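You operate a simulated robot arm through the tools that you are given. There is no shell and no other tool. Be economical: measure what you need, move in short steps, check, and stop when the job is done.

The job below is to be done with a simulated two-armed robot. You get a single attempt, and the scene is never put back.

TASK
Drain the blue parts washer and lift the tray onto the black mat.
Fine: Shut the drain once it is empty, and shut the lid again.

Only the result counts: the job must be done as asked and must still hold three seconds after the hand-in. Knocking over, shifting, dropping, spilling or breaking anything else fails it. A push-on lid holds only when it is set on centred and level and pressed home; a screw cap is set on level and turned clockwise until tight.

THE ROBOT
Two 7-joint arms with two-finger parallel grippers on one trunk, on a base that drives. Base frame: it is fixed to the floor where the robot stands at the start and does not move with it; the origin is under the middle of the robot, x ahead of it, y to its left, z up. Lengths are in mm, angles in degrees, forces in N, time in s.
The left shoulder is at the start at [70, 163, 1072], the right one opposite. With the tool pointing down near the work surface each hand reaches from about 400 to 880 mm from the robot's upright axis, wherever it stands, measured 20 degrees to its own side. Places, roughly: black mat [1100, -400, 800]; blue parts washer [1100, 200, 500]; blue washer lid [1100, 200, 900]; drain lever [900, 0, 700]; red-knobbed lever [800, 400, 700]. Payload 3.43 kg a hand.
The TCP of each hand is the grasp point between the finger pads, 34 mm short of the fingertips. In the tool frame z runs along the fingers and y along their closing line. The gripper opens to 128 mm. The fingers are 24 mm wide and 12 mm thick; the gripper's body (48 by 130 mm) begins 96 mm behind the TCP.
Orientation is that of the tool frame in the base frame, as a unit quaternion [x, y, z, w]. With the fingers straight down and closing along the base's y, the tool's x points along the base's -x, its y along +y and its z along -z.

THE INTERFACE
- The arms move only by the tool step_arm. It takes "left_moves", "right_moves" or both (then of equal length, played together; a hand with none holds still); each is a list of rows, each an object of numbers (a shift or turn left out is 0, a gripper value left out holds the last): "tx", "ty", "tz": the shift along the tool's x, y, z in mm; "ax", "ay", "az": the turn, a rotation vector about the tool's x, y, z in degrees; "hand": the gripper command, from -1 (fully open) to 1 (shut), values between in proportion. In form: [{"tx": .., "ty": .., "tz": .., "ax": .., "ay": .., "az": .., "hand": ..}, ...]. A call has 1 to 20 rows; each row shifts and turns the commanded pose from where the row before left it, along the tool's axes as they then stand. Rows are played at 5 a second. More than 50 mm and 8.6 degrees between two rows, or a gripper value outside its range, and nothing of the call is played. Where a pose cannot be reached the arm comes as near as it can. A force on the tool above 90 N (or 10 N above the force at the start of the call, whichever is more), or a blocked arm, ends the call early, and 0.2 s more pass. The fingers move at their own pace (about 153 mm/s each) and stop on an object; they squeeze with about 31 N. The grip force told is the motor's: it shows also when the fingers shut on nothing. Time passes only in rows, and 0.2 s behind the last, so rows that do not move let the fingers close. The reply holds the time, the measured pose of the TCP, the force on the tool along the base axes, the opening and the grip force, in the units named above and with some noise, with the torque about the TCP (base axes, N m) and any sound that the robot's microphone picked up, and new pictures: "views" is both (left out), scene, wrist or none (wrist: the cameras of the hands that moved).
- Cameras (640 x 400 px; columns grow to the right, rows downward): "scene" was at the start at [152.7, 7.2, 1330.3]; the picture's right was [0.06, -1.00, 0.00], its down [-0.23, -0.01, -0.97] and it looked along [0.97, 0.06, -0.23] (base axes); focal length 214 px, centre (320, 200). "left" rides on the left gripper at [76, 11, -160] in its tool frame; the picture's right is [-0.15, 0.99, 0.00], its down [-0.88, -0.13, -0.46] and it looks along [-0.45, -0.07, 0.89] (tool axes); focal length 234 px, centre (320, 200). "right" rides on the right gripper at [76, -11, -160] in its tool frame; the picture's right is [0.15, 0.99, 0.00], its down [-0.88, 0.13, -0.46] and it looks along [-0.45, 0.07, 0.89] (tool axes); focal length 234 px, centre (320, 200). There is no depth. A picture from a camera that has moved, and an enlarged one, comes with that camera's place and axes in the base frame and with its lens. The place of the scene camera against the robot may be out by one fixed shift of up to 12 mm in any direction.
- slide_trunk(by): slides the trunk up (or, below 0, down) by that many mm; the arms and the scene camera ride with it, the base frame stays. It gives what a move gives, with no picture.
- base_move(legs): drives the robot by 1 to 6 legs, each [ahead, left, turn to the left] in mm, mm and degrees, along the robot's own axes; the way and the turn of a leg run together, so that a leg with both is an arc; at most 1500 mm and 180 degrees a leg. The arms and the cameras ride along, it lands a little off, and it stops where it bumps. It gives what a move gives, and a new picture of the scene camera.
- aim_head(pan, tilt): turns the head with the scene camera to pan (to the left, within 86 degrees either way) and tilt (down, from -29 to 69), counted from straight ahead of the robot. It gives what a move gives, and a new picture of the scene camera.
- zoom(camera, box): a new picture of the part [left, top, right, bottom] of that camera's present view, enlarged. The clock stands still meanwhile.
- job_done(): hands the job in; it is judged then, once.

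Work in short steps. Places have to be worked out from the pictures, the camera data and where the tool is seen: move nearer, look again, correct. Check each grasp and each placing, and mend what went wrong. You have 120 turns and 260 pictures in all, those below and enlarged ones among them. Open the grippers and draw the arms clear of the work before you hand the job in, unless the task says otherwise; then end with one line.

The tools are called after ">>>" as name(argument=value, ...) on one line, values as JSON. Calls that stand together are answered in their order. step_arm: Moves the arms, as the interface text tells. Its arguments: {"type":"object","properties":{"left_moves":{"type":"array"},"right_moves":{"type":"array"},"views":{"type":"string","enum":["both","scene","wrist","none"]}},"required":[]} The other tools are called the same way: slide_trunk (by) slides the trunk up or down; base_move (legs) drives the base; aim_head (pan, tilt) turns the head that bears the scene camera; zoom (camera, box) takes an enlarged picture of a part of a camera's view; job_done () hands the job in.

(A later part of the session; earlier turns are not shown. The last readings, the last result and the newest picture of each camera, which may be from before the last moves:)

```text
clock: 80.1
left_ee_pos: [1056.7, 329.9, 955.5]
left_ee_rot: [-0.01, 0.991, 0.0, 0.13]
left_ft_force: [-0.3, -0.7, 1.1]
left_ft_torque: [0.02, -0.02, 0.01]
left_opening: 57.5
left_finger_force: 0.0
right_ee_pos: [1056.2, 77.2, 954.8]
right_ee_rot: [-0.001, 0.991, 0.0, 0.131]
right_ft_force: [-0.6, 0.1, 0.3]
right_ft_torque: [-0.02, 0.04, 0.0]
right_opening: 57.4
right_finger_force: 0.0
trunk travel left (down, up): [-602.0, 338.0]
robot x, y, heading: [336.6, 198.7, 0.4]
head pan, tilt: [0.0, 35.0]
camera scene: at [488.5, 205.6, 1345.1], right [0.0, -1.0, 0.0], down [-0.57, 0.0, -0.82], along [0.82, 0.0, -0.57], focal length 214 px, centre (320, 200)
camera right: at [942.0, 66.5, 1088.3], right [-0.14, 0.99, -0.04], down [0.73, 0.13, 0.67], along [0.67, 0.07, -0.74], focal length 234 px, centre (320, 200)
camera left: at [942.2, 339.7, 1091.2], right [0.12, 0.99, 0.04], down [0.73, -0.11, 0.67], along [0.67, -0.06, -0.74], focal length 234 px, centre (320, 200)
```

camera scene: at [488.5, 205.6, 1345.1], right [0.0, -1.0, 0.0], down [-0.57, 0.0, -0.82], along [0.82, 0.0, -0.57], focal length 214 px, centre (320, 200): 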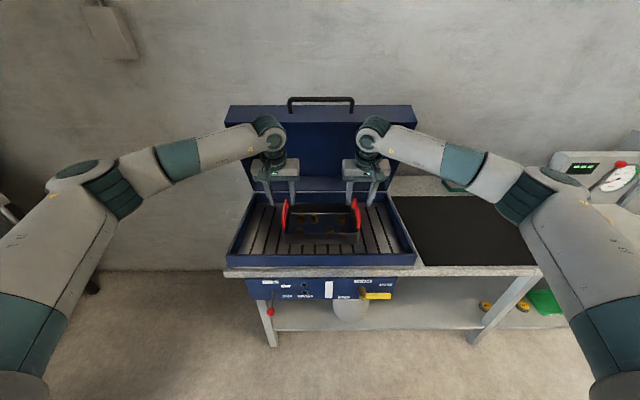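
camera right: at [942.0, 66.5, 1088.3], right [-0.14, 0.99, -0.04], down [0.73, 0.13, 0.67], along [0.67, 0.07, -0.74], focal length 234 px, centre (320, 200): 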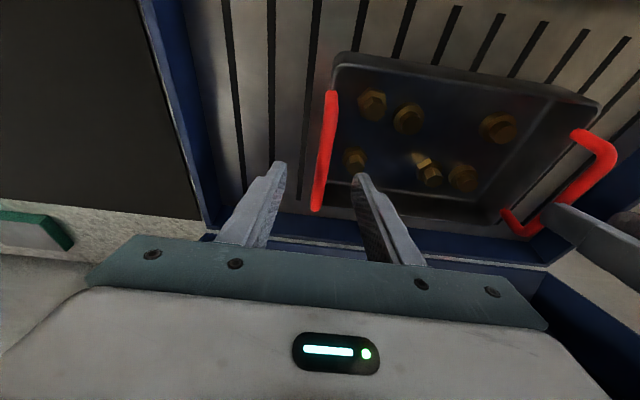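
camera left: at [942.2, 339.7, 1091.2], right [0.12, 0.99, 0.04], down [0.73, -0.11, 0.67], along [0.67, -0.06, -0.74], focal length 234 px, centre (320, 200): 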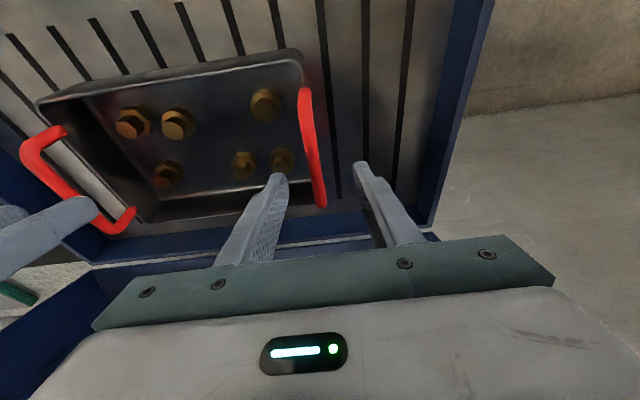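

Fingers straddle both bars; bar centre x≈1060, z≈903. Straight down 48 mm to the bars.

>>> step_arm(left_moves=[{"tx": 3, "ty": -2, "tz": 16}, {"tx": 3, "tz": 16}, {"tx": 3, "tz": 15}, {}], right_moves=[{"tx": 3, "tz": 16}, {"tx": 3, "tz": 16}, {"tx": 3, "tz": 15}, {}])

```text
clock: 81.1
left_ee_pos: [1057.9, 327.6, 907.2]
left_ee_rot: [-0.01, 0.991, 0.001, 0.13]
left_ft_force: [-0.3, -0.1, 0.3]
left_ft_torque: [0.0, -0.03, 0.0]
left_opening: 57.5
left_finger_force: 0.0
right_ee_pos: [1059.5, 77.3, 907.4]
right_ee_rot: [-0.002, 0.991, 0.0, 0.131]
right_ft_force: [-0.6, -0.4, -0.2]
right_ft_torque: [0.01, -0.02, -0.01]
right_opening: 57.9
right_finger_force: 0.2
trunk travel left (down, up): [-602.0, 338.0]
robot x, y, heading: [342.0, 202.3, -0.0]
head pan, tilt: [0.0, 35.0]
camera scene: at [488.4, 205.6, 1345.1], right [0.0, -1.0, 0.0], down [-0.57, 0.0, -0.82], along [0.82, 0.0, -0.57], focal length 214 px, centre (320, 200)
camera right: at [945.8, 66.4, 1040.7], right [-0.14, 0.99, -0.04], down [0.73, 0.13, 0.67], along [0.67, 0.07, -0.74], focal length 234 px, centre (320, 200)
camera left: at [944.0, 337.7, 1041.9], right [0.12, 0.99, 0.04], down [0.73, -0.11, 0.67], along [0.67, -0.06, -0.74], focal length 234 px, centre (320, 200)
```

scene: 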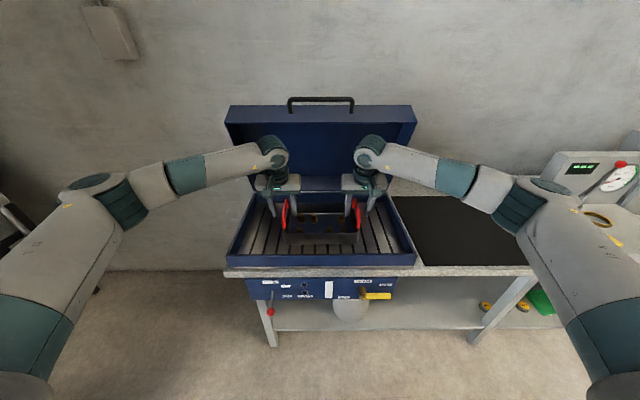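
right: 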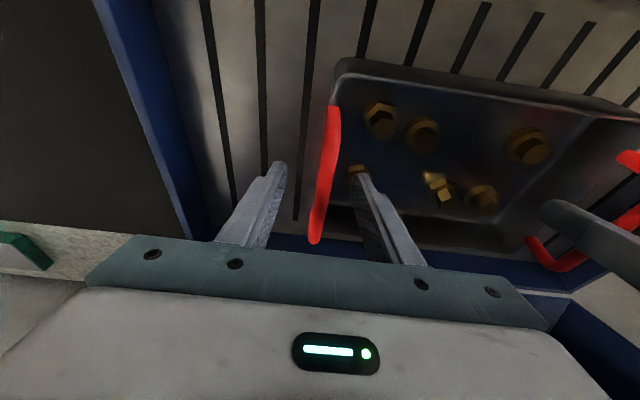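
left: 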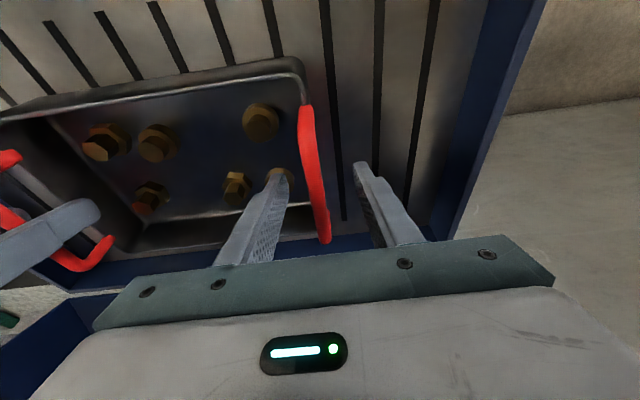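

Bars are centred between the fingers. I close both hands.

>>> step_arm(left_moves=[{"hand": 1}, {}, {}, {}], right_moves=[{"hand": 1}, {}, {}, {}])

```text
clock: 82.1
left_ee_pos: [1058.3, 325.5, 906.7]
left_ee_rot: [-0.007, 0.991, -0.002, 0.131]
left_ft_force: [-0.4, -25.4, 0.0]
left_ft_torque: [-0.06, -0.26, -0.3]
left_opening: 11.5
left_finger_force: 30.6
right_ee_pos: [1058.6, 79.0, 907.3]
right_ee_rot: [-0.002, 0.991, 0.001, 0.13]
right_ft_force: [-1.2, 24.5, 0.3]
right_ft_torque: [0.1, -0.24, 0.33]
right_opening: 11.6
right_finger_force: 31.0
trunk travel left (down, up): [-602.0, 338.0]
robot x, y, heading: [344.9, 205.1, 0.2]
head pan, tilt: [0.0, 35.0]
camera scene: at [489.2, 205.4, 1344.9], right [0.0, -1.0, 0.0], down [-0.57, 0.0, -0.82], along [0.82, 0.0, -0.57], focal length 214 px, centre (320, 200)
camera right: at [945.9, 67.6, 1040.5], right [-0.15, 0.99, -0.04], down [0.73, 0.13, 0.67], along [0.67, 0.07, -0.74], focal length 234 px, centre (320, 200)
camera left: at [944.1, 336.2, 1041.8], right [0.13, 0.99, 0.03], down [0.73, -0.12, 0.67], along [0.67, -0.06, -0.74], focal length 234 px, centre (320, 200)
```

scene: 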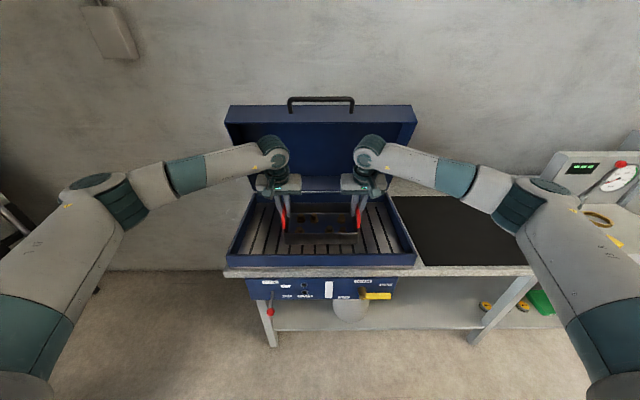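
right: 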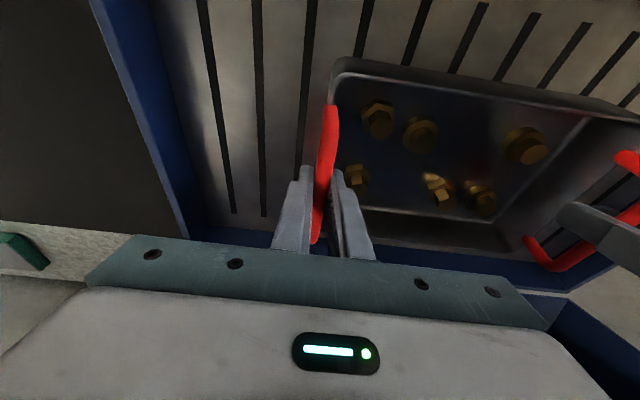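
left: 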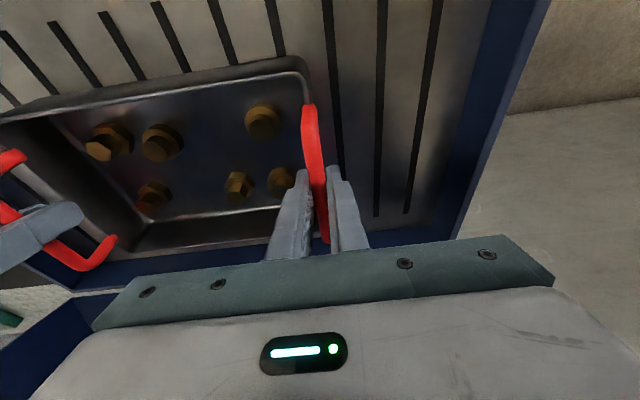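

Both hold a bar (11.5 mm). I relieve the side tension and lift 20 mm to test.

>>> step_arm(left_moves=[{"ty": -2.5}, {"tx": -2.6, "tz": -9.7}, {"tx": -2.6, "tz": -9.7}, {}], right_moves=[{"ty": 2.5}, {"tx": -2.6, "tz": -9.7}, {"tx": -2.6, "tz": -9.7}, {}])

```text
clock: 83.1
left_ee_pos: [1059.8, 325.9, 925.9]
left_ee_rot: [-0.009, 0.992, 0.001, 0.129]
left_ft_force: [-0.8, -13.8, -5.5]
left_ft_torque: [-0.01, 0.0, -0.7]
left_opening: 11.8
left_finger_force: 30.3
right_ee_pos: [1061.2, 78.8, 925.4]
right_ee_rot: [-0.001, 0.992, 0.0, 0.13]
right_ft_force: [1.1, 12.9, -5.7]
right_ft_torque: [0.08, 0.11, 0.32]
right_opening: 11.9
right_finger_force: 30.9
trunk travel left (down, up): [-602.0, 338.0]
robot x, y, heading: [339.8, 204.9, 0.1]
head pan, tilt: [0.0, 35.0]
camera scene: at [490.9, 205.6, 1344.7], right [0.0, -1.0, 0.0], down [-0.58, 0.0, -0.82], along [0.82, 0.0, -0.58], focal length 214 px, centre (320, 200)
camera right: at [947.5, 68.8, 1058.5], right [-0.14, 0.99, -0.04], down [0.73, 0.13, 0.67], along [0.66, 0.07, -0.74], focal length 234 px, centre (320, 200)
camera left: at [946.6, 335.5, 1061.4], right [0.12, 0.99, 0.04], down [0.74, -0.11, 0.67], along [0.67, -0.06, -0.74], focal length 234 px, centre (320, 200)
```

scene: 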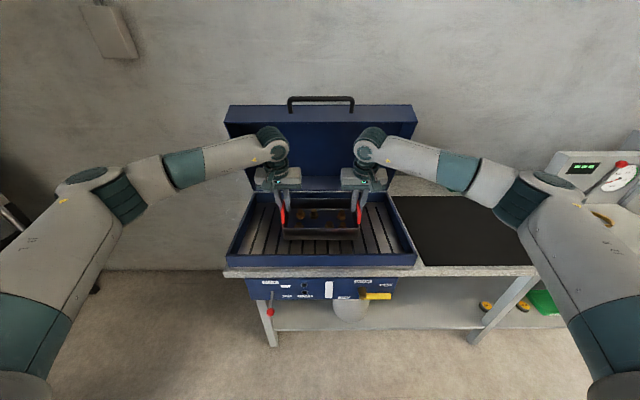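
right: 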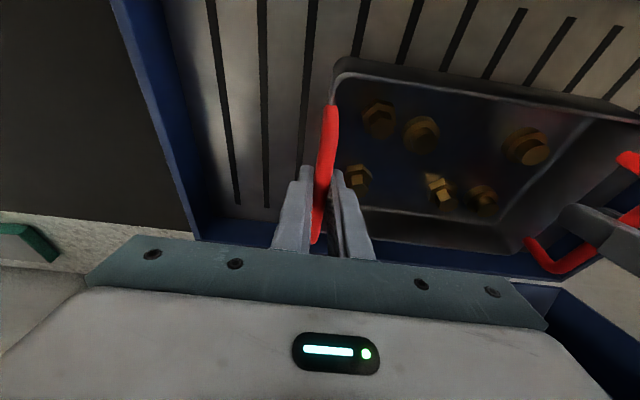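
left: 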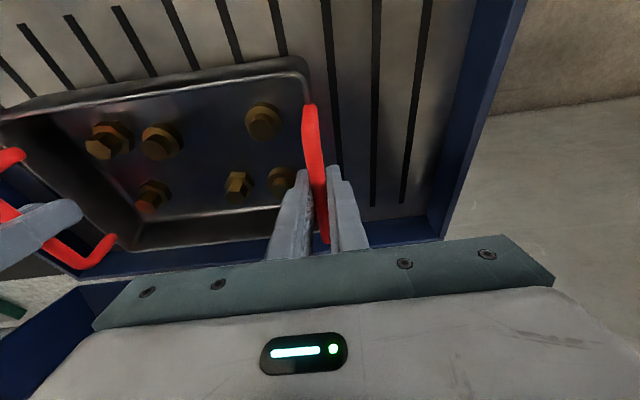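

Lifted cleanly, ~11 N in total. I raise it another ~96 mm while drawing it 48 mm toward me, away from the lid.

>>> step_arm(left_moves=[{"tx": 3.6, "tz": -17.5, "ty": -0.5}, {"tx": 3.6, "tz": -17.5, "ty": -0.5}, {"tx": 3.6, "tz": -17.5}, {"tx": 3.6, "tz": -17.5}, {"tx": 3.6, "tz": -17.5}, {"tx": 3.6, "tz": -17.5}, {}], right_moves=[{"tx": 3.6, "tz": -17.5, "ty": 0.5}, {"tx": 3.6, "tz": -17.5, "ty": 0.5}, {"tx": 3.6, "tz": -17.5}, {"tx": 3.6, "tz": -17.5}, {"tx": 3.6, "tz": -17.5}, {"tx": 3.6, "tz": -17.5}, {}], views="scene")

>>> zoom(camera="scene", box=[220, 140, 420, 265])

```text
clock: 84.7
left_ee_pos: [1011.9, 325.3, 1023.0]
left_ee_rot: [-0.011, 0.992, 0.001, 0.13]
left_ft_force: [-0.1, 27.2, -5.7]
left_ft_torque: [0.05, -0.11, -0.7]
left_opening: 11.6
left_finger_force: 30.9
right_ee_pos: [1013.9, 79.0, 1021.9]
right_ee_rot: [0.0, 0.992, -0.002, 0.129]
right_ft_force: [1.3, -27.2, -5.2]
right_ft_torque: [-0.05, 0.15, 0.47]
right_opening: 11.7
right_finger_force: 30.9
trunk travel left (down, up): [-602.0, 338.0]
robot x, y, heading: [342.6, 208.2, 0.1]
head pan, tilt: [0.0, 35.0]
camera scene: at [490.9, 205.6, 1344.7], right [0.0, -1.0, 0.0], down [-0.58, 0.0, -0.82], along [0.82, 0.0, -0.58], focal length 214 px, centre (320, 200)
```

scene: 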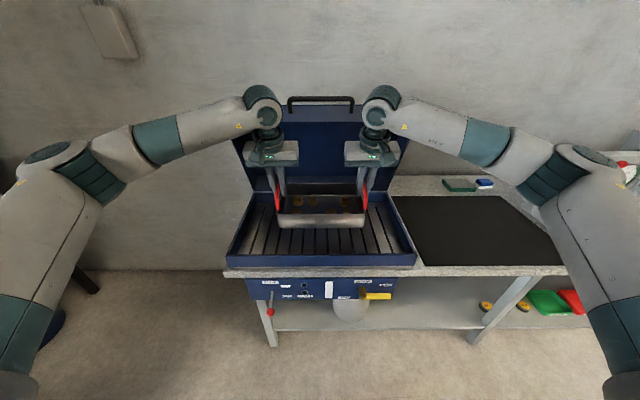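

```text
3.20 times, centred on (320, 202) of scene
camera zoom: at [490.9, 205.6, 1344.7], right [0.0, -1.0, 0.0], down [-0.58, 0.0, -0.82], along [0.82, 0.0, -0.58], focal length 686 px, centre (320, 192)
```

zoom: 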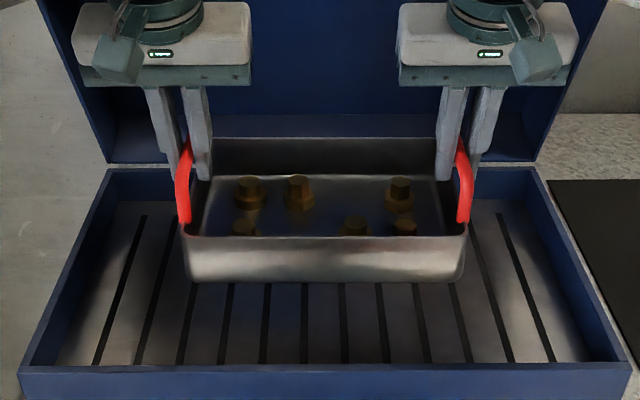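

Tray hangs level, bottom ≈924, clear of the basin rim (866). I relax the squeeze slightly and drive 545 mm to the right over the mat.

>>> step_arm(left_moves=[{"ty": 0.7}, {}], right_moves=[{"ty": -0.7}, {}], views="none")

>>> base_move(legs=[[0, -272, 0], [0, -273, 0]])

```text
clock: 85.3
left_ee_pos: [1010.8, 325.2, 1022.5]
left_ee_rot: [-0.011, 0.992, 0.001, 0.129]
left_ft_force: [-1.2, 31.3, -5.5]
left_ft_torque: [0.03, 0.02, -0.54]
left_opening: 11.7
left_finger_force: 30.7
right_ee_pos: [1013.1, 78.0, 1021.7]
right_ee_rot: [-0.001, 0.992, -0.002, 0.13]
right_ft_force: [0.5, -32.2, -6.7]
right_ft_torque: [-0.06, 0.07, 0.51]
right_opening: 11.8
right_finger_force: 30.7
trunk travel left (down, up): [-602.0, 338.0]
robot x, y, heading: [338.9, 204.8, 0.1]
head pan, tilt: [0.0, 35.0]
```

```text
clock: 88.8
left_ee_pos: [1012.2, -222.7, 1022.6]
left_ee_rot: [-0.012, 0.992, 0.002, 0.128]
left_ft_force: [0.3, 33.1, -4.8]
left_ft_torque: [0.06, 0.15, -0.48]
left_opening: 11.9
left_finger_force: 30.4
right_ee_pos: [1015.1, -467.2, 1021.4]
right_ee_rot: [-0.002, 0.992, -0.001, 0.129]
right_ft_force: [0.9, -35.1, -5.8]
right_ft_torque: [-0.09, -0.05, 0.56]
right_opening: 11.4
right_finger_force: 31.0
trunk travel left (down, up): [-602.0, 338.0]
robot x, y, heading: [339.5, -345.0, 0.3]
head pan, tilt: [0.0, 35.0]
camera scene: at [492.9, -343.0, 1344.9], right [0.01, -1.0, 0.0], down [-0.57, 0.0, -0.82], along [0.82, 0.01, -0.57], focal length 214 px, centre (320, 200)
```

scene: 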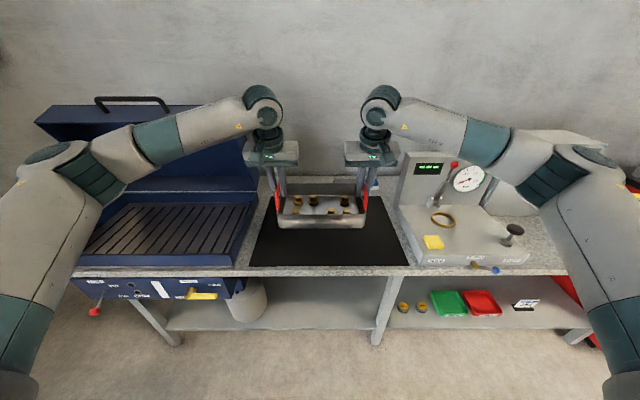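

Over the mat. I lower by 80 mm with 30 mm forward, then check.

>>> step_arm(left_moves=[{"tx": -1.7, "tz": 17}, {"tx": -1.7, "tz": 17}, {"tx": -1.7, "tz": 17}, {"tx": -1.7, "tz": 17}, {"tx": -1.7, "tz": 17}, {}], right_moves=[{"tx": -1.7, "tz": 17}, {"tx": -1.7, "tz": 17}, {"tx": -1.7, "tz": 17}, {"tx": -1.7, "tz": 17}, {"tx": -1.7, "tz": 17}, {}])

```text
clock: 90.2
left_ee_pos: [1042.6, -221.6, 943.3]
left_ee_rot: [-0.012, 0.991, 0.002, 0.13]
left_ft_force: [1.3, -5.0, -6.3]
left_ft_torque: [-0.01, 0.11, -0.49]
left_opening: 11.7
left_finger_force: 31.5
right_ee_pos: [1046.5, -467.9, 941.4]
right_ee_rot: [-0.003, 0.992, -0.002, 0.13]
right_ft_force: [-0.5, 5.7, -4.3]
right_ft_torque: [0.02, -0.01, 0.67]
right_opening: 11.8
right_finger_force: 31.1
trunk travel left (down, up): [-602.0, 338.0]
robot x, y, heading: [344.3, -347.4, 0.4]
head pan, tilt: [0.0, 35.0]
camera scene: at [492.4, -342.9, 1344.9], right [0.01, -1.0, 0.0], down [-0.57, 0.0, -0.82], along [0.82, 0.01, -0.57], focal length 214 px, centre (320, 200)
camera right: at [932.1, -478.2, 1074.5], right [-0.15, 0.99, -0.04], down [0.73, 0.14, 0.67], along [0.66, 0.07, -0.74], focal length 234 px, centre (320, 200)
camera left: at [929.0, -212.3, 1078.5], right [0.12, 0.99, 0.04], down [0.74, -0.11, 0.67], along [0.67, -0.05, -0.74], focal length 234 px, centre (320, 200)
```

scene: 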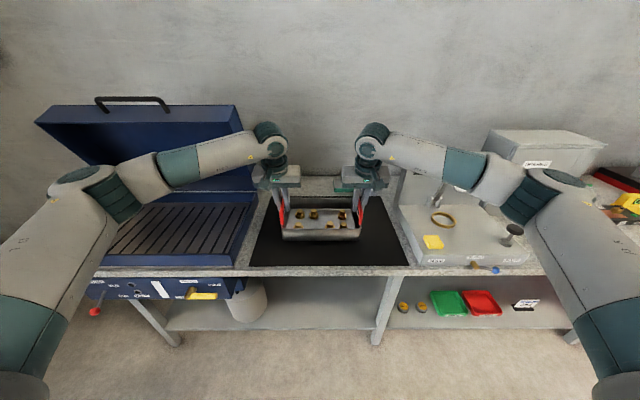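
right: 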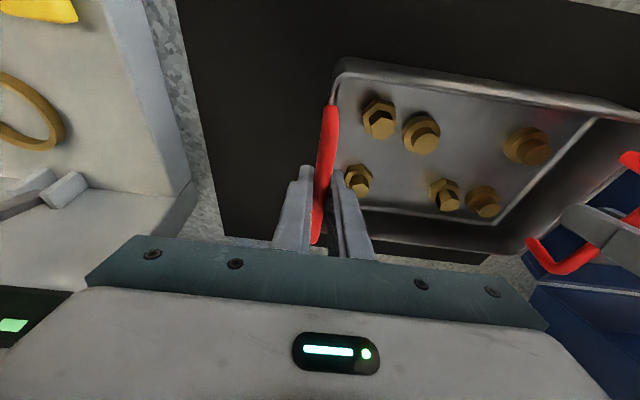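
left: 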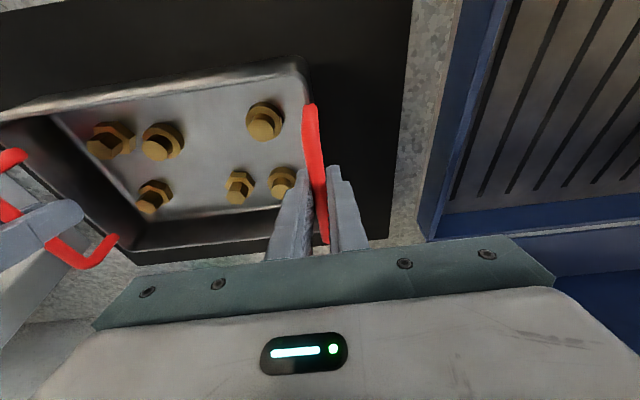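

Still clear. I lower vertically in small steps, watching forces.

>>> step_arm(left_moves=[{"tx": 1.5, "tz": 5.8}, {"tx": 1.5, "tz": 5.8}, {"tx": 1.5, "tz": 5.8}, {"tx": 1.5, "tz": 5.8}, {"tx": 1.5, "tz": 5.8}, {}], right_moves=[{"tx": 1.5, "tz": 5.8}, {"tx": 1.5, "tz": 5.8}, {"tx": 1.5, "tz": 5.8}, {"tx": 1.5, "tz": 5.8}, {"tx": 1.5, "tz": 5.8}, {}], views="scene")

>>> zoom(camera="scene", box=[240, 150, 420, 262])

```text
clock: 91.6
left_ee_pos: [1043.0, -220.8, 912.6]
left_ee_rot: [-0.013, 0.992, 0.002, 0.129]
left_ft_force: [-0.8, -14.7, -5.0]
left_ft_torque: [-0.08, -0.25, -0.61]
left_opening: 11.7
left_finger_force: 31.0
right_ee_pos: [1046.1, -466.4, 910.7]
right_ee_rot: [-0.002, 0.992, -0.001, 0.13]
right_ft_force: [0.3, 15.4, -6.1]
right_ft_torque: [0.05, 0.31, 0.53]
right_opening: 11.7
right_finger_force: 31.1
trunk travel left (down, up): [-602.0, 338.0]
robot x, y, heading: [342.6, -346.3, 0.3]
head pan, tilt: [0.0, 35.0]
camera scene: at [492.8, -342.9, 1344.9], right [0.01, -1.0, 0.0], down [-0.57, 0.0, -0.82], along [0.82, 0.01, -0.57], focal length 214 px, centre (320, 200)
```

scene: 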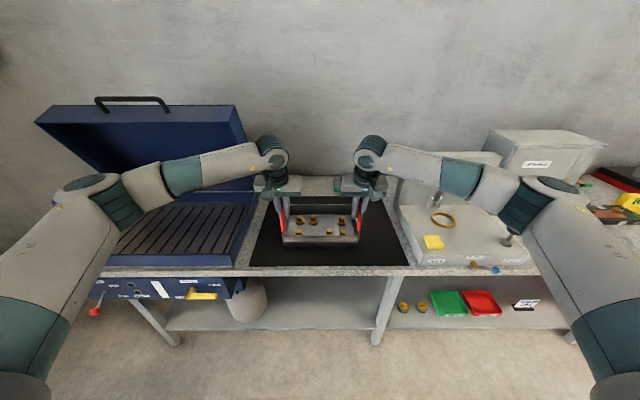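

```text
3.56 times, centred on (330, 206) of scene
camera zoom: at [492.8, -342.9, 1344.9], right [0.01, -1.0, 0.0], down [-0.57, 0.0, -0.82], along [0.82, 0.01, -0.57], focal length 763 px, centre (284, 179)
```

zoom: 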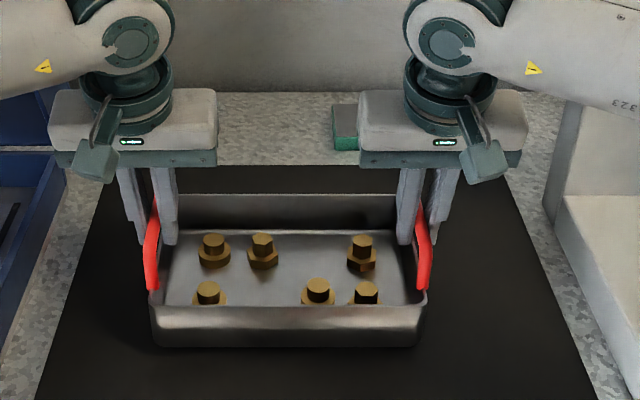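

Level and close. I lower on in 3 mm steps until the weight comes off.

>>> step_arm(left_moves=[{"tx": 0.8, "tz": 2.9}, {"tx": 0.8, "tz": 2.9}, {"tx": 0.8, "tz": 2.9}, {}], right_moves=[{"tx": 0.8, "tz": 2.9}, {"tx": 0.8, "tz": 2.9}, {"tx": 0.8, "tz": 2.9}, {}], views="none")

```text
clock: 92.6
left_ee_pos: [1043.4, -222.2, 903.0]
left_ee_rot: [-0.012, 0.991, 0.003, 0.13]
left_ft_force: [-0.9, -11.4, -5.5]
left_ft_torque: [-0.04, 0.07, -0.65]
left_opening: 11.6
left_finger_force: 30.8
right_ee_pos: [1045.8, -467.2, 903.7]
right_ee_rot: [-0.002, 0.992, -0.002, 0.129]
right_ft_force: [0.3, 11.8, -5.1]
right_ft_torque: [0.05, 0.0, 0.6]
right_opening: 11.7
right_finger_force: 31.0
trunk travel left (down, up): [-602.0, 338.0]
robot x, y, heading: [343.5, -345.8, 0.4]
head pan, tilt: [0.0, 35.0]
```

>>> step_arm(left_moves=[{"tx": 0.8, "tz": 2.9}, {"tx": 0.8, "tz": 2.9}, {"tx": 0.8, "tz": 2.9}, {}], right_moves=[{"tx": 0.8, "tz": 2.9}, {"tx": 0.8, "tz": 2.9}, {"tx": 0.8, "tz": 2.9}, {}], views="none")

```text
clock: 93.6
left_ee_pos: [1043.5, -220.5, 897.1]
left_ee_rot: [-0.013, 0.991, 0.002, 0.132]
left_ft_force: [7.1, -10.3, 10.0]
left_ft_torque: [-0.03, 0.75, -0.74]
left_opening: 11.6
left_finger_force: 30.8
right_ee_pos: [1045.5, -467.2, 897.2]
right_ee_rot: [-0.001, 0.991, -0.001, 0.133]
right_ft_force: [7.6, 8.9, 18.3]
right_ft_torque: [0.03, 0.57, 0.43]
right_opening: 11.7
right_finger_force: 31.0
trunk travel left (down, up): [-602.0, 338.0]
robot x, y, heading: [348.0, -343.9, 0.2]
head pan, tilt: [0.0, 35.0]
```

Contact with the mat. I ease up 2 mm, open the fingers partway, and raise clear.

>>> step_arm(left_moves=[{"tx": -0.5, "tz": -2}, {"hand": 0.6}, {"hand": 0.1}, {}, {}], right_moves=[{"tx": -0.5, "tz": -2}, {"hand": 0.6}, {"hand": 0.1}, {}, {}])

```text
clock: 94.8
left_ee_pos: [1043.0, -220.0, 897.9]
left_ee_rot: [-0.012, 0.992, 0.002, 0.129]
left_ft_force: [0.2, 0.1, 1.1]
left_ft_torque: [0.01, 0.0, 0.0]
left_opening: 57.6
left_finger_force: 0.2
right_ee_pos: [1046.4, -468.7, 895.7]
right_ee_rot: [-0.002, 0.992, -0.001, 0.13]
right_ft_force: [0.3, -0.6, 0.0]
right_ft_torque: [-0.06, -0.01, 0.01]
right_opening: 57.8
right_finger_force: 0.1
trunk travel left (down, up): [-602.0, 338.0]
robot x, y, heading: [344.4, -344.1, 0.2]
head pan, tilt: [0.0, 35.0]
camera scene: at [491.4, -342.9, 1345.0], right [0.01, -1.0, 0.0], down [-0.57, 0.0, -0.82], along [0.82, 0.01, -0.57], focal length 214 px, centre (320, 200)
camera right: at [931.4, -478.6, 1030.7], right [-0.15, 0.99, -0.04], down [0.73, 0.14, 0.67], along [0.66, 0.07, -0.74], focal length 234 px, centre (320, 200)
camera left: at [928.9, -211.7, 1032.4], right [0.12, 0.99, 0.04], down [0.74, -0.11, 0.67], along [0.67, -0.05, -0.74], focal length 234 px, centre (320, 200)
```

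scene: 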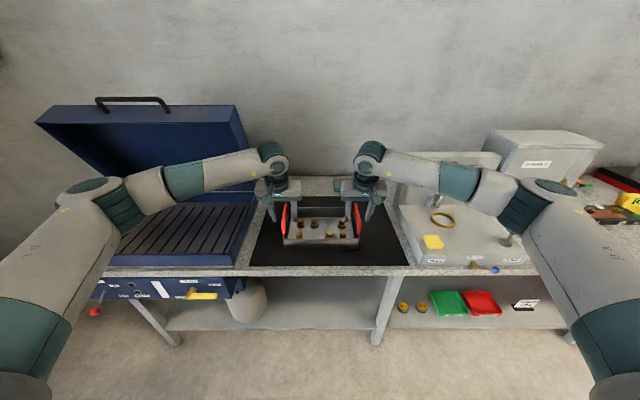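
right: 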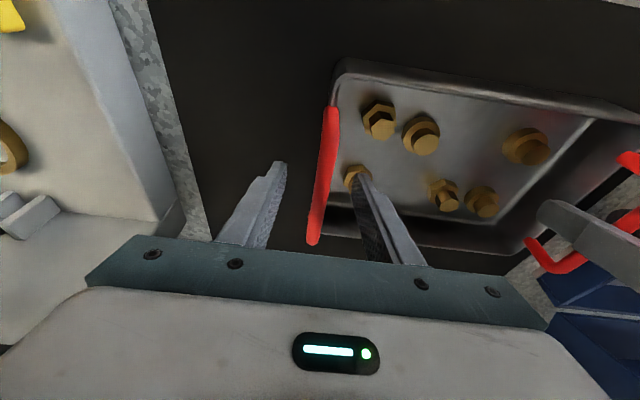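
left: 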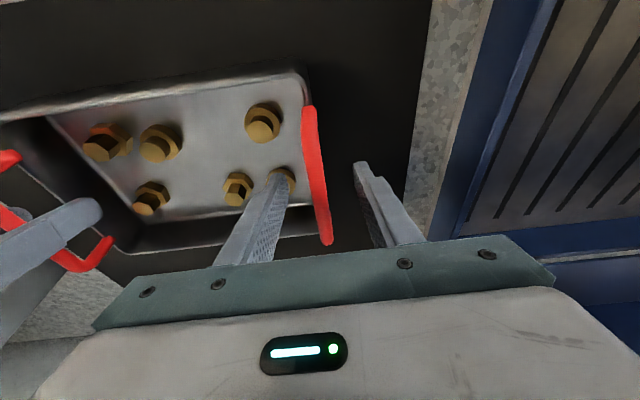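

Both bars are free. I raise the hands straight up, then up and back.

>>> step_arm(left_moves=[{"tx": -6.5, "tz": -24}, {"tx": -6.5, "tz": -24}, {"tx": -6.5, "tz": -24}, {"tx": -6.5, "tz": -24}, {"tx": -6.5, "tz": -24}, {"tx": 15, "tz": -40}, {"tx": 15, "tz": -40}, {"tx": 15, "tz": -40}, {"tx": 15, "tz": -40}, {}], right_moves=[{"tx": -6.5, "tz": -24}, {"tx": -6.5, "tz": -24}, {"tx": -6.5, "tz": -24}, {"tx": -6.5, "tz": -24}, {"tx": -6.5, "tz": -24}, {"tx": 15, "tz": -40}, {"tx": 15, "tz": -40}, {"tx": 15, "tz": -40}, {"tx": 15, "tz": -40}, {}], views="scene")

>>> zoom(camera="scene", box=[230, 140, 430, 265])

```text
clock: 97.0
left_ee_pos: [944.5, -225.6, 1160.7]
left_ee_rot: [-0.012, 0.992, 0.002, 0.129]
left_ft_force: [0.3, -0.7, 0.5]
left_ft_torque: [0.01, 0.01, -0.02]
left_opening: 57.7
left_finger_force: 0.2
right_ee_pos: [946.1, -467.7, 1162.1]
right_ee_rot: [-0.001, 0.992, -0.001, 0.129]
right_ft_force: [0.7, -0.5, 0.0]
right_ft_torque: [0.01, 0.02, 0.0]
right_opening: 57.6
right_finger_force: 0.0
trunk travel left (down, up): [-602.0, 338.0]
robot x, y, heading: [345.7, -347.5, 0.4]
head pan, tilt: [0.0, 35.0]
camera scene: at [493.4, -342.9, 1344.8], right [0.01, -1.0, 0.0], down [-0.57, 0.0, -0.82], along [0.82, 0.01, -0.57], focal length 214 px, centre (320, 200)
```

scene: 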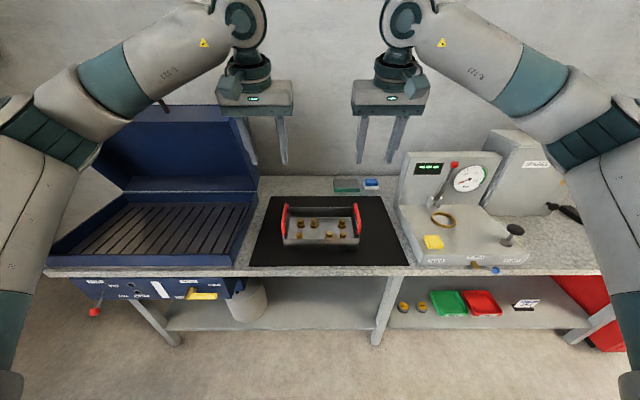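

```text
3.20 times, centred on (330, 202) of scene
camera zoom: at [493.4, -342.9, 1344.8], right [0.01, -1.0, 0.0], down [-0.57, 0.0, -0.82], along [0.82, 0.01, -0.57], focal length 686 px, centre (288, 192)
```

zoom: 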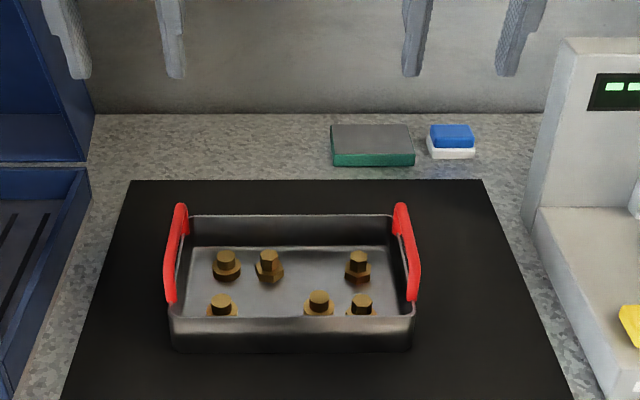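

The tray rests squarely on the mat. Now the lid: I back off, drive back in front of the washer, and lower the trunk somewhat.

>>> base_move(legs=[[-155, 0, 0], [0, 455, 0]])

>>> slide_trunk(by=-150)

>>> step_arm(left_moves=[{"ay": -8.3}, {"ay": -8.3}, {"ay": -8.3}, {"ay": -8.3}, {"ay": -8.3}, {"ay": -8.3}, {"ay": -8.3}, {"ay": -8.3}, {"ay": -8.3}, {}])

```text
clock: 100.7
left_ee_pos: [789.5, 228.8, 1161.5]
left_ee_rot: [-0.011, 0.991, 0.003, 0.13]
left_ft_force: [0.0, 0.4, 0.8]
left_ft_torque: [-0.02, 0.0, 0.02]
left_opening: 57.5
left_finger_force: 0.0
right_ee_pos: [793.0, -13.6, 1161.3]
right_ee_rot: [-0.001, 0.992, -0.002, 0.13]
right_ft_force: [0.9, 0.4, -0.4]
right_ft_torque: [0.01, 0.03, 0.03]
right_opening: 57.6
right_finger_force: 0.1
trunk travel left (down, up): [-602.0, 338.0]
robot x, y, heading: [191.3, 105.9, 0.0]
head pan, tilt: [0.0, 35.0]
camera scene: at [338.0, 111.7, 1345.0], right [0.0, -1.0, 0.0], down [-0.57, 0.0, -0.82], along [0.82, 0.0, -0.57], focal length 214 px, centre (320, 200)
```

scene: 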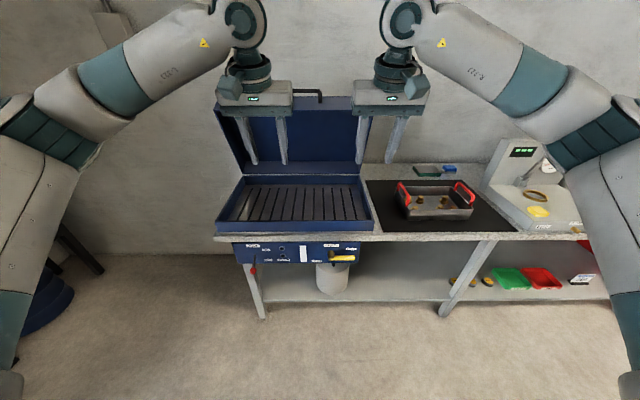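

```text
clock: 102.5
left_ee_pos: [788.5, 228.1, 1012.0]
left_ee_rot: [-0.01, 0.992, 0.002, 0.13]
left_ft_force: [0.3, 0.4, -0.8]
left_ft_torque: [0.0, -0.03, -0.01]
left_opening: 57.6
left_finger_force: 0.1
right_ee_pos: [792.8, -14.3, 1012.1]
right_ee_rot: [-0.002, 0.992, -0.001, 0.13]
right_ft_force: [0.7, -0.1, 0.1]
right_ft_torque: [0.02, -0.01, 0.0]
right_opening: 57.5
right_finger_force: 0.1
trunk travel left (down, up): [-452.0, 488.0]
robot x, y, heading: [190.3, 110.0, 0.2]
head pan, tilt: [0.0, 35.0]
```

```text
clock: 104.7
left_ee_pos: [789.6, 227.8, 1011.2]
left_ee_rot: [-0.008, 0.71, 0.008, 0.705]
left_ft_force: [0.5, 0.6, -0.2]
left_ft_torque: [-0.04, -0.03, -0.03]
left_opening: 57.8
left_finger_force: 0.0
right_ee_pos: [793.0, -11.7, 1012.7]
right_ee_rot: [-0.001, 0.991, -0.003, 0.13]
right_ft_force: [0.6, 0.6, 0.0]
right_ft_torque: [-0.05, 0.04, 0.01]
right_opening: 57.9
right_finger_force: 0.2
trunk travel left (down, up): [-452.0, 488.0]
robot x, y, heading: [192.0, 105.8, 0.1]
head pan, tilt: [0.0, 35.0]
camera scene: at [338.8, 112.7, 1194.9], right [0.0, -1.0, 0.0], down [-0.57, 0.0, -0.82], along [0.82, 0.0, -0.57], focal length 214 px, centre (320, 200)
camera left: at [630.8, 237.7, 936.1], right [-0.02, 0.99, 0.15], down [-0.45, -0.14, 0.88], along [0.89, -0.05, 0.45], focal length 234 px, centre (320, 200)
```

scene: 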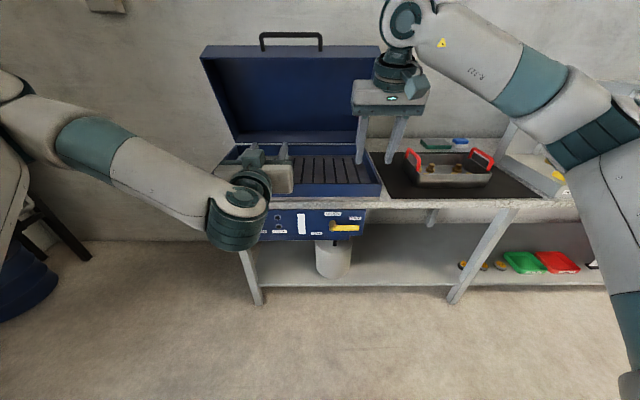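
left: 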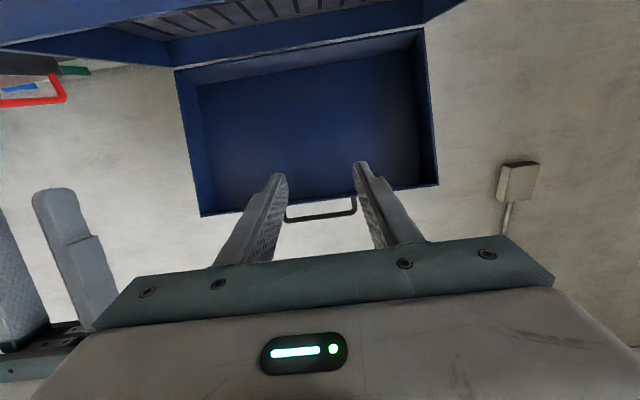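

Two views put the bar at about (1138, 202, 1234). I'll grip it with fingers closing vertically, so I roll the left hand 90°.

>>> step_arm(left_moves=[{"az": 8.2}, {"az": 8.2}, {"az": 8.2}, {"az": 8.2}, {"az": 8.2}, {"az": 8.2}, {"az": 8.2}, {"az": 8.2}, {"az": 8.2}, {"az": 8.2}, {"az": 8}, {}])

```text
clock: 107.3
left_ee_pos: [788.8, 228.7, 1009.9]
left_ee_rot: [0.497, 0.507, 0.504, 0.492]
left_ft_force: [-0.2, -0.6, -0.5]
left_ft_torque: [0.02, 0.03, -0.01]
left_opening: 57.7
left_finger_force: 0.0
right_ee_pos: [791.9, -13.4, 1012.0]
right_ee_rot: [-0.001, 0.992, -0.002, 0.13]
right_ft_force: [-0.1, -0.7, 0.0]
right_ft_torque: [-0.01, 0.02, -0.01]
right_opening: 57.5
right_finger_force: 0.2
trunk travel left (down, up): [-452.0, 488.0]
robot x, y, heading: [193.1, 110.3, 0.2]
head pan, tilt: [0.0, 35.0]
camera scene: at [338.2, 111.9, 1195.0], right [0.0, -1.0, 0.0], down [-0.57, 0.0, -0.82], along [0.82, 0.0, -0.57], focal length 214 px, centre (320, 200)
camera left: at [629.5, 301.9, 1023.4], right [0.01, -0.15, 0.99], down [-0.44, -0.89, -0.13], along [0.9, -0.43, -0.07], focal length 234 px, centre (320, 200)
```

scene: 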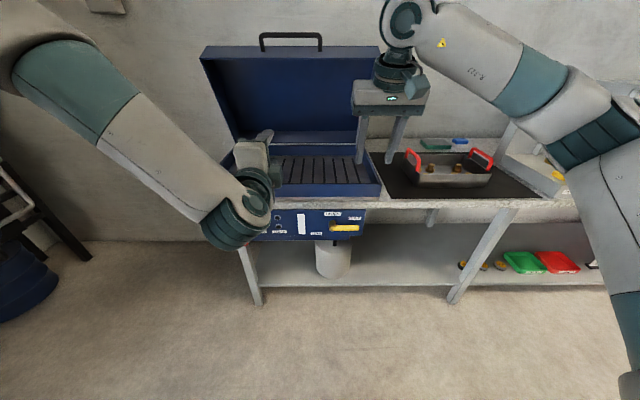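
left: 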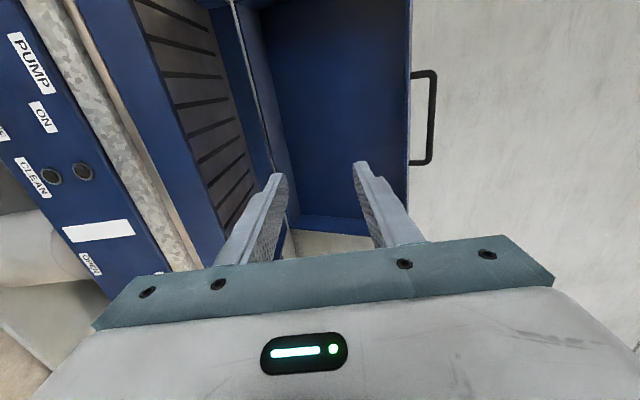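

Roll works; now the image's right is up, and the bar agrees with z≈1236. I move to just in front of it.

>>> step_arm(left_moves=[{"tz": 34, "tx": -3.3, "ty": 28.3}, {"tz": 34, "tx": -3.3, "ty": 28.3}, {"tz": 34, "tx": -3.3, "ty": 28.3}, {"tz": 34, "tx": -3.3, "ty": 28.3}, {"tz": 34, "tx": -3.3, "ty": 28.3}, {"tz": 34, "tx": -3.3, "ty": 28.3}, {"tz": 34, "tx": -3.3, "ty": 28.3}, {"tz": 30, "tx": -3.3, "ty": 28.3}, {}])

```text
clock: 109.3
left_ee_pos: [1060.4, 206.5, 1234.2]
left_ee_rot: [0.497, 0.506, 0.504, 0.492]
left_ft_force: [-0.2, -0.2, 0.1]
left_ft_torque: [-0.01, 0.02, -0.01]
left_opening: 57.6
left_finger_force: 0.1
right_ee_pos: [792.1, -14.6, 1012.3]
right_ee_rot: [-0.002, 0.991, -0.002, 0.13]
right_ft_force: [-0.1, 0.6, -0.6]
right_ft_torque: [0.02, -0.02, 0.01]
right_opening: 57.4
right_finger_force: 0.0
trunk travel left (down, up): [-452.0, 488.0]
robot x, y, heading: [190.7, 110.7, 0.3]
head pan, tilt: [0.0, 35.0]
camera scene: at [337.8, 112.1, 1195.1], right [0.0, -1.0, 0.0], down [-0.57, 0.0, -0.82], along [0.82, 0.0, -0.57], focal length 214 px, centre (320, 200)
camera left: at [899.6, 280.4, 1247.9], right [0.01, -0.15, 0.99], down [-0.44, -0.89, -0.13], along [0.9, -0.43, -0.07], focal length 234 px, centre (320, 200)
```

scene: 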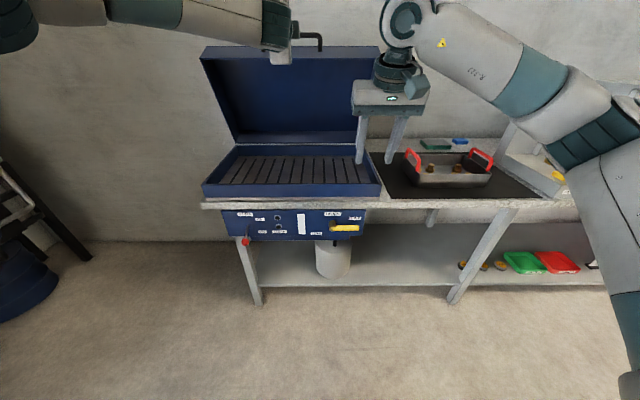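
left: 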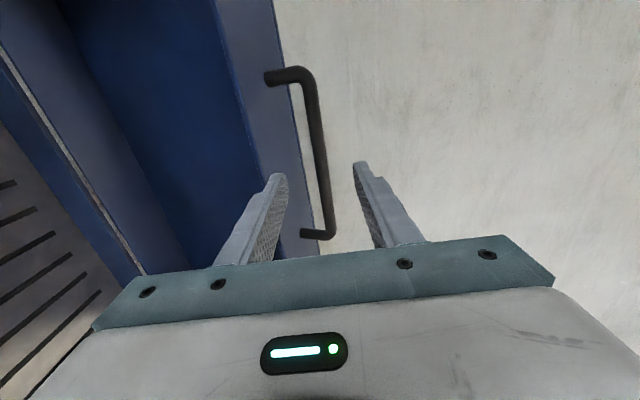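

The bar lies at z≈1235, centred between the fingers. I narrow the opening to ~36 mm and advance 62 mm.

>>> step_arm(left_moves=[{"hand": 0.44, "ty": 3}, {}, {"tz": 20}, {"tz": 20}, {"tz": 22}, {}])

```text
clock: 110.7
left_ee_pos: [1120.7, 210.2, 1238.8]
left_ee_rot: [0.496, 0.507, 0.504, 0.493]
left_ft_force: [0.4, -0.6, -0.5]
left_ft_torque: [0.02, -0.02, -0.03]
left_opening: 35.9
left_finger_force: 0.0
right_ee_pos: [793.9, -12.4, 1012.8]
right_ee_rot: [-0.003, 0.991, -0.001, 0.131]
right_ft_force: [0.5, 0.5, 0.7]
right_ft_torque: [-0.02, -0.03, -0.02]
right_opening: 57.5
right_finger_force: 0.1
trunk travel left (down, up): [-452.0, 488.0]
robot x, y, heading: [193.3, 112.2, 0.3]
head pan, tilt: [0.0, 35.0]
camera scene: at [337.6, 112.1, 1195.1], right [0.0, -1.0, 0.0], down [-0.57, 0.0, -0.82], along [0.82, 0.0, -0.57], focal length 214 px, centre (320, 200)
camera left: at [960.6, 283.4, 1251.5], right [0.01, -0.15, 0.99], down [-0.44, -0.89, -0.13], along [0.9, -0.43, -0.07], focal length 234 px, centre (320, 200)
```

scene: 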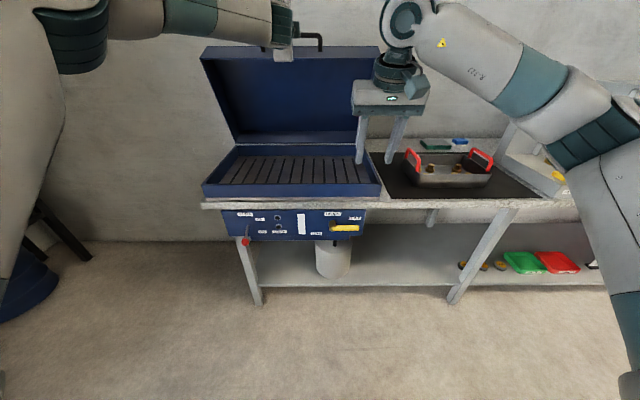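
left: 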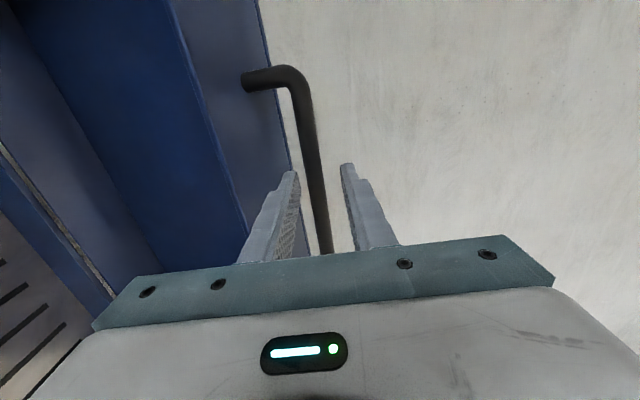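

The bar passes between the fingers; I advance 6 mm and close.

>>> step_arm(left_moves=[{"tz": 7}, {"hand": 1}, {}, {}], views="wrist")

```text
clock: 111.7
left_ee_pos: [1128.9, 210.5, 1235.3]
left_ee_rot: [0.498, 0.507, 0.503, 0.492]
left_ft_force: [0.4, 0.5, -10.4]
left_ft_torque: [0.42, 0.23, 0.53]
left_opening: 13.6
left_finger_force: 44.6
right_ee_pos: [794.0, -14.4, 1011.2]
right_ee_rot: [-0.002, 0.992, -0.001, 0.13]
right_ft_force: [-0.6, 0.1, -0.3]
right_ft_torque: [0.01, -0.03, 0.0]
right_opening: 57.7
right_finger_force: 0.0
trunk travel left (down, up): [-452.0, 488.0]
robot x, y, heading: [192.2, 110.5, 0.1]
head pan, tilt: [0.0, 35.0]
camera left: at [969.9, 283.0, 1248.7], right [0.01, -0.15, 0.99], down [-0.44, -0.89, -0.13], along [0.9, -0.43, -0.08], focal length 234 px, centre (320, 200)
```

left: 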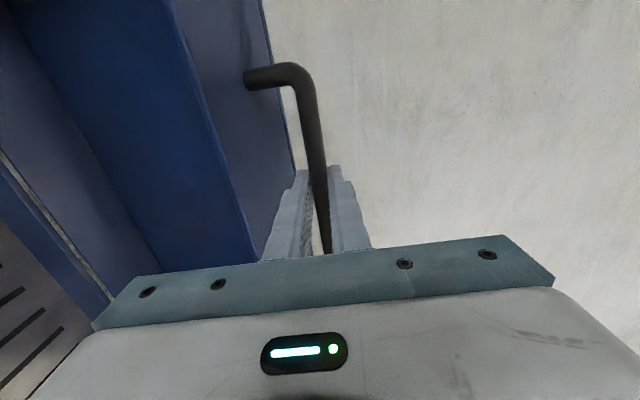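

Bar gripped (13.6 mm). I start pulling it along the closing arc, gently.

>>> step_arm(left_moves=[{"tz": -19.5, "ty": -4.5}, {"tz": -19, "ty": -5.5}, {"tz": -18.5, "ty": -6.5}, {"tz": -18.5, "ty": -7.5}, {"tz": -18, "ty": -8.5}, {"tz": -17, "ty": -9.5}, {}])

```text
clock: 113.3
left_ee_pos: [1023.7, 208.1, 1190.0]
left_ee_rot: [0.498, 0.51, 0.502, 0.49]
left_ft_force: [13.1, 6.6, -25.1]
left_ft_torque: [0.41, 0.28, 0.38]
left_opening: 13.7
left_finger_force: 44.5
right_ee_pos: [798.2, -13.0, 1008.3]
right_ee_rot: [-0.001, 0.992, -0.003, 0.127]
right_ft_force: [-0.3, 0.5, -0.5]
right_ft_torque: [-0.02, -0.04, 0.03]
right_opening: 57.6
right_finger_force: 0.0
trunk travel left (down, up): [-452.0, 488.0]
robot x, y, heading: [193.3, 113.2, 0.3]
head pan, tilt: [0.0, 35.0]
camera scene: at [343.6, 113.2, 1194.2], right [0.0, -1.0, 0.0], down [-0.58, 0.0, -0.82], along [0.82, 0.0, -0.58], focal length 214 px, centre (320, 200)
camera left: at [862.9, 281.5, 1204.4], right [0.02, -0.15, 0.99], down [-0.44, -0.89, -0.12], along [0.9, -0.43, -0.08], focal length 234 px, centre (320, 200)
```

scene: 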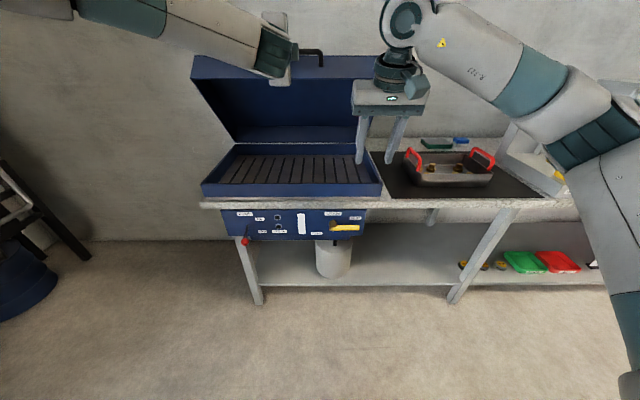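
left: 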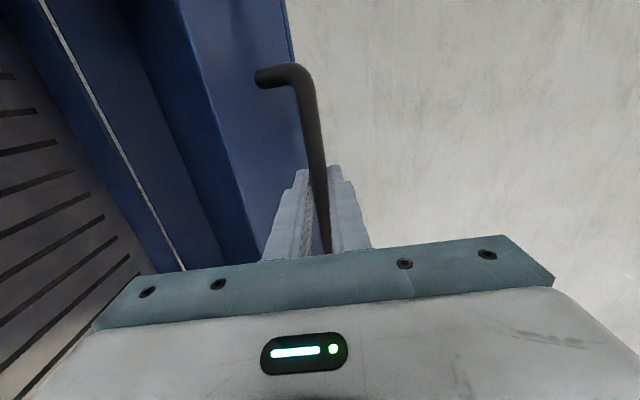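

Lid follows; force shows my arc is slightly too wide, so I correct inward and continue.

>>> step_arm(left_moves=[{"tz": 3, "ty": -6}, {"tz": -16.5, "ty": -11}, {"tz": -16, "ty": -12}, {"tz": -15.5, "ty": -13}, {"tz": -15, "ty": -14}, {}], views="none")

```text
clock: 114.7
left_ee_pos: [956.8, 207.1, 1141.6]
left_ee_rot: [0.495, 0.507, 0.504, 0.493]
left_ft_force: [3.6, 10.5, -2.5]
left_ft_torque: [0.39, -0.11, -0.08]
left_opening: 13.4
left_finger_force: 44.8
right_ee_pos: [793.1, -12.5, 1011.5]
right_ee_rot: [-0.002, 0.992, -0.003, 0.129]
right_ft_force: [1.0, -0.3, 0.2]
right_ft_torque: [0.0, 0.02, -0.01]
right_opening: 57.4
right_finger_force: 0.0
trunk travel left (down, up): [-452.0, 488.0]
robot x, y, heading: [187.7, 107.3, 0.4]
head pan, tilt: [0.0, 35.0]
```

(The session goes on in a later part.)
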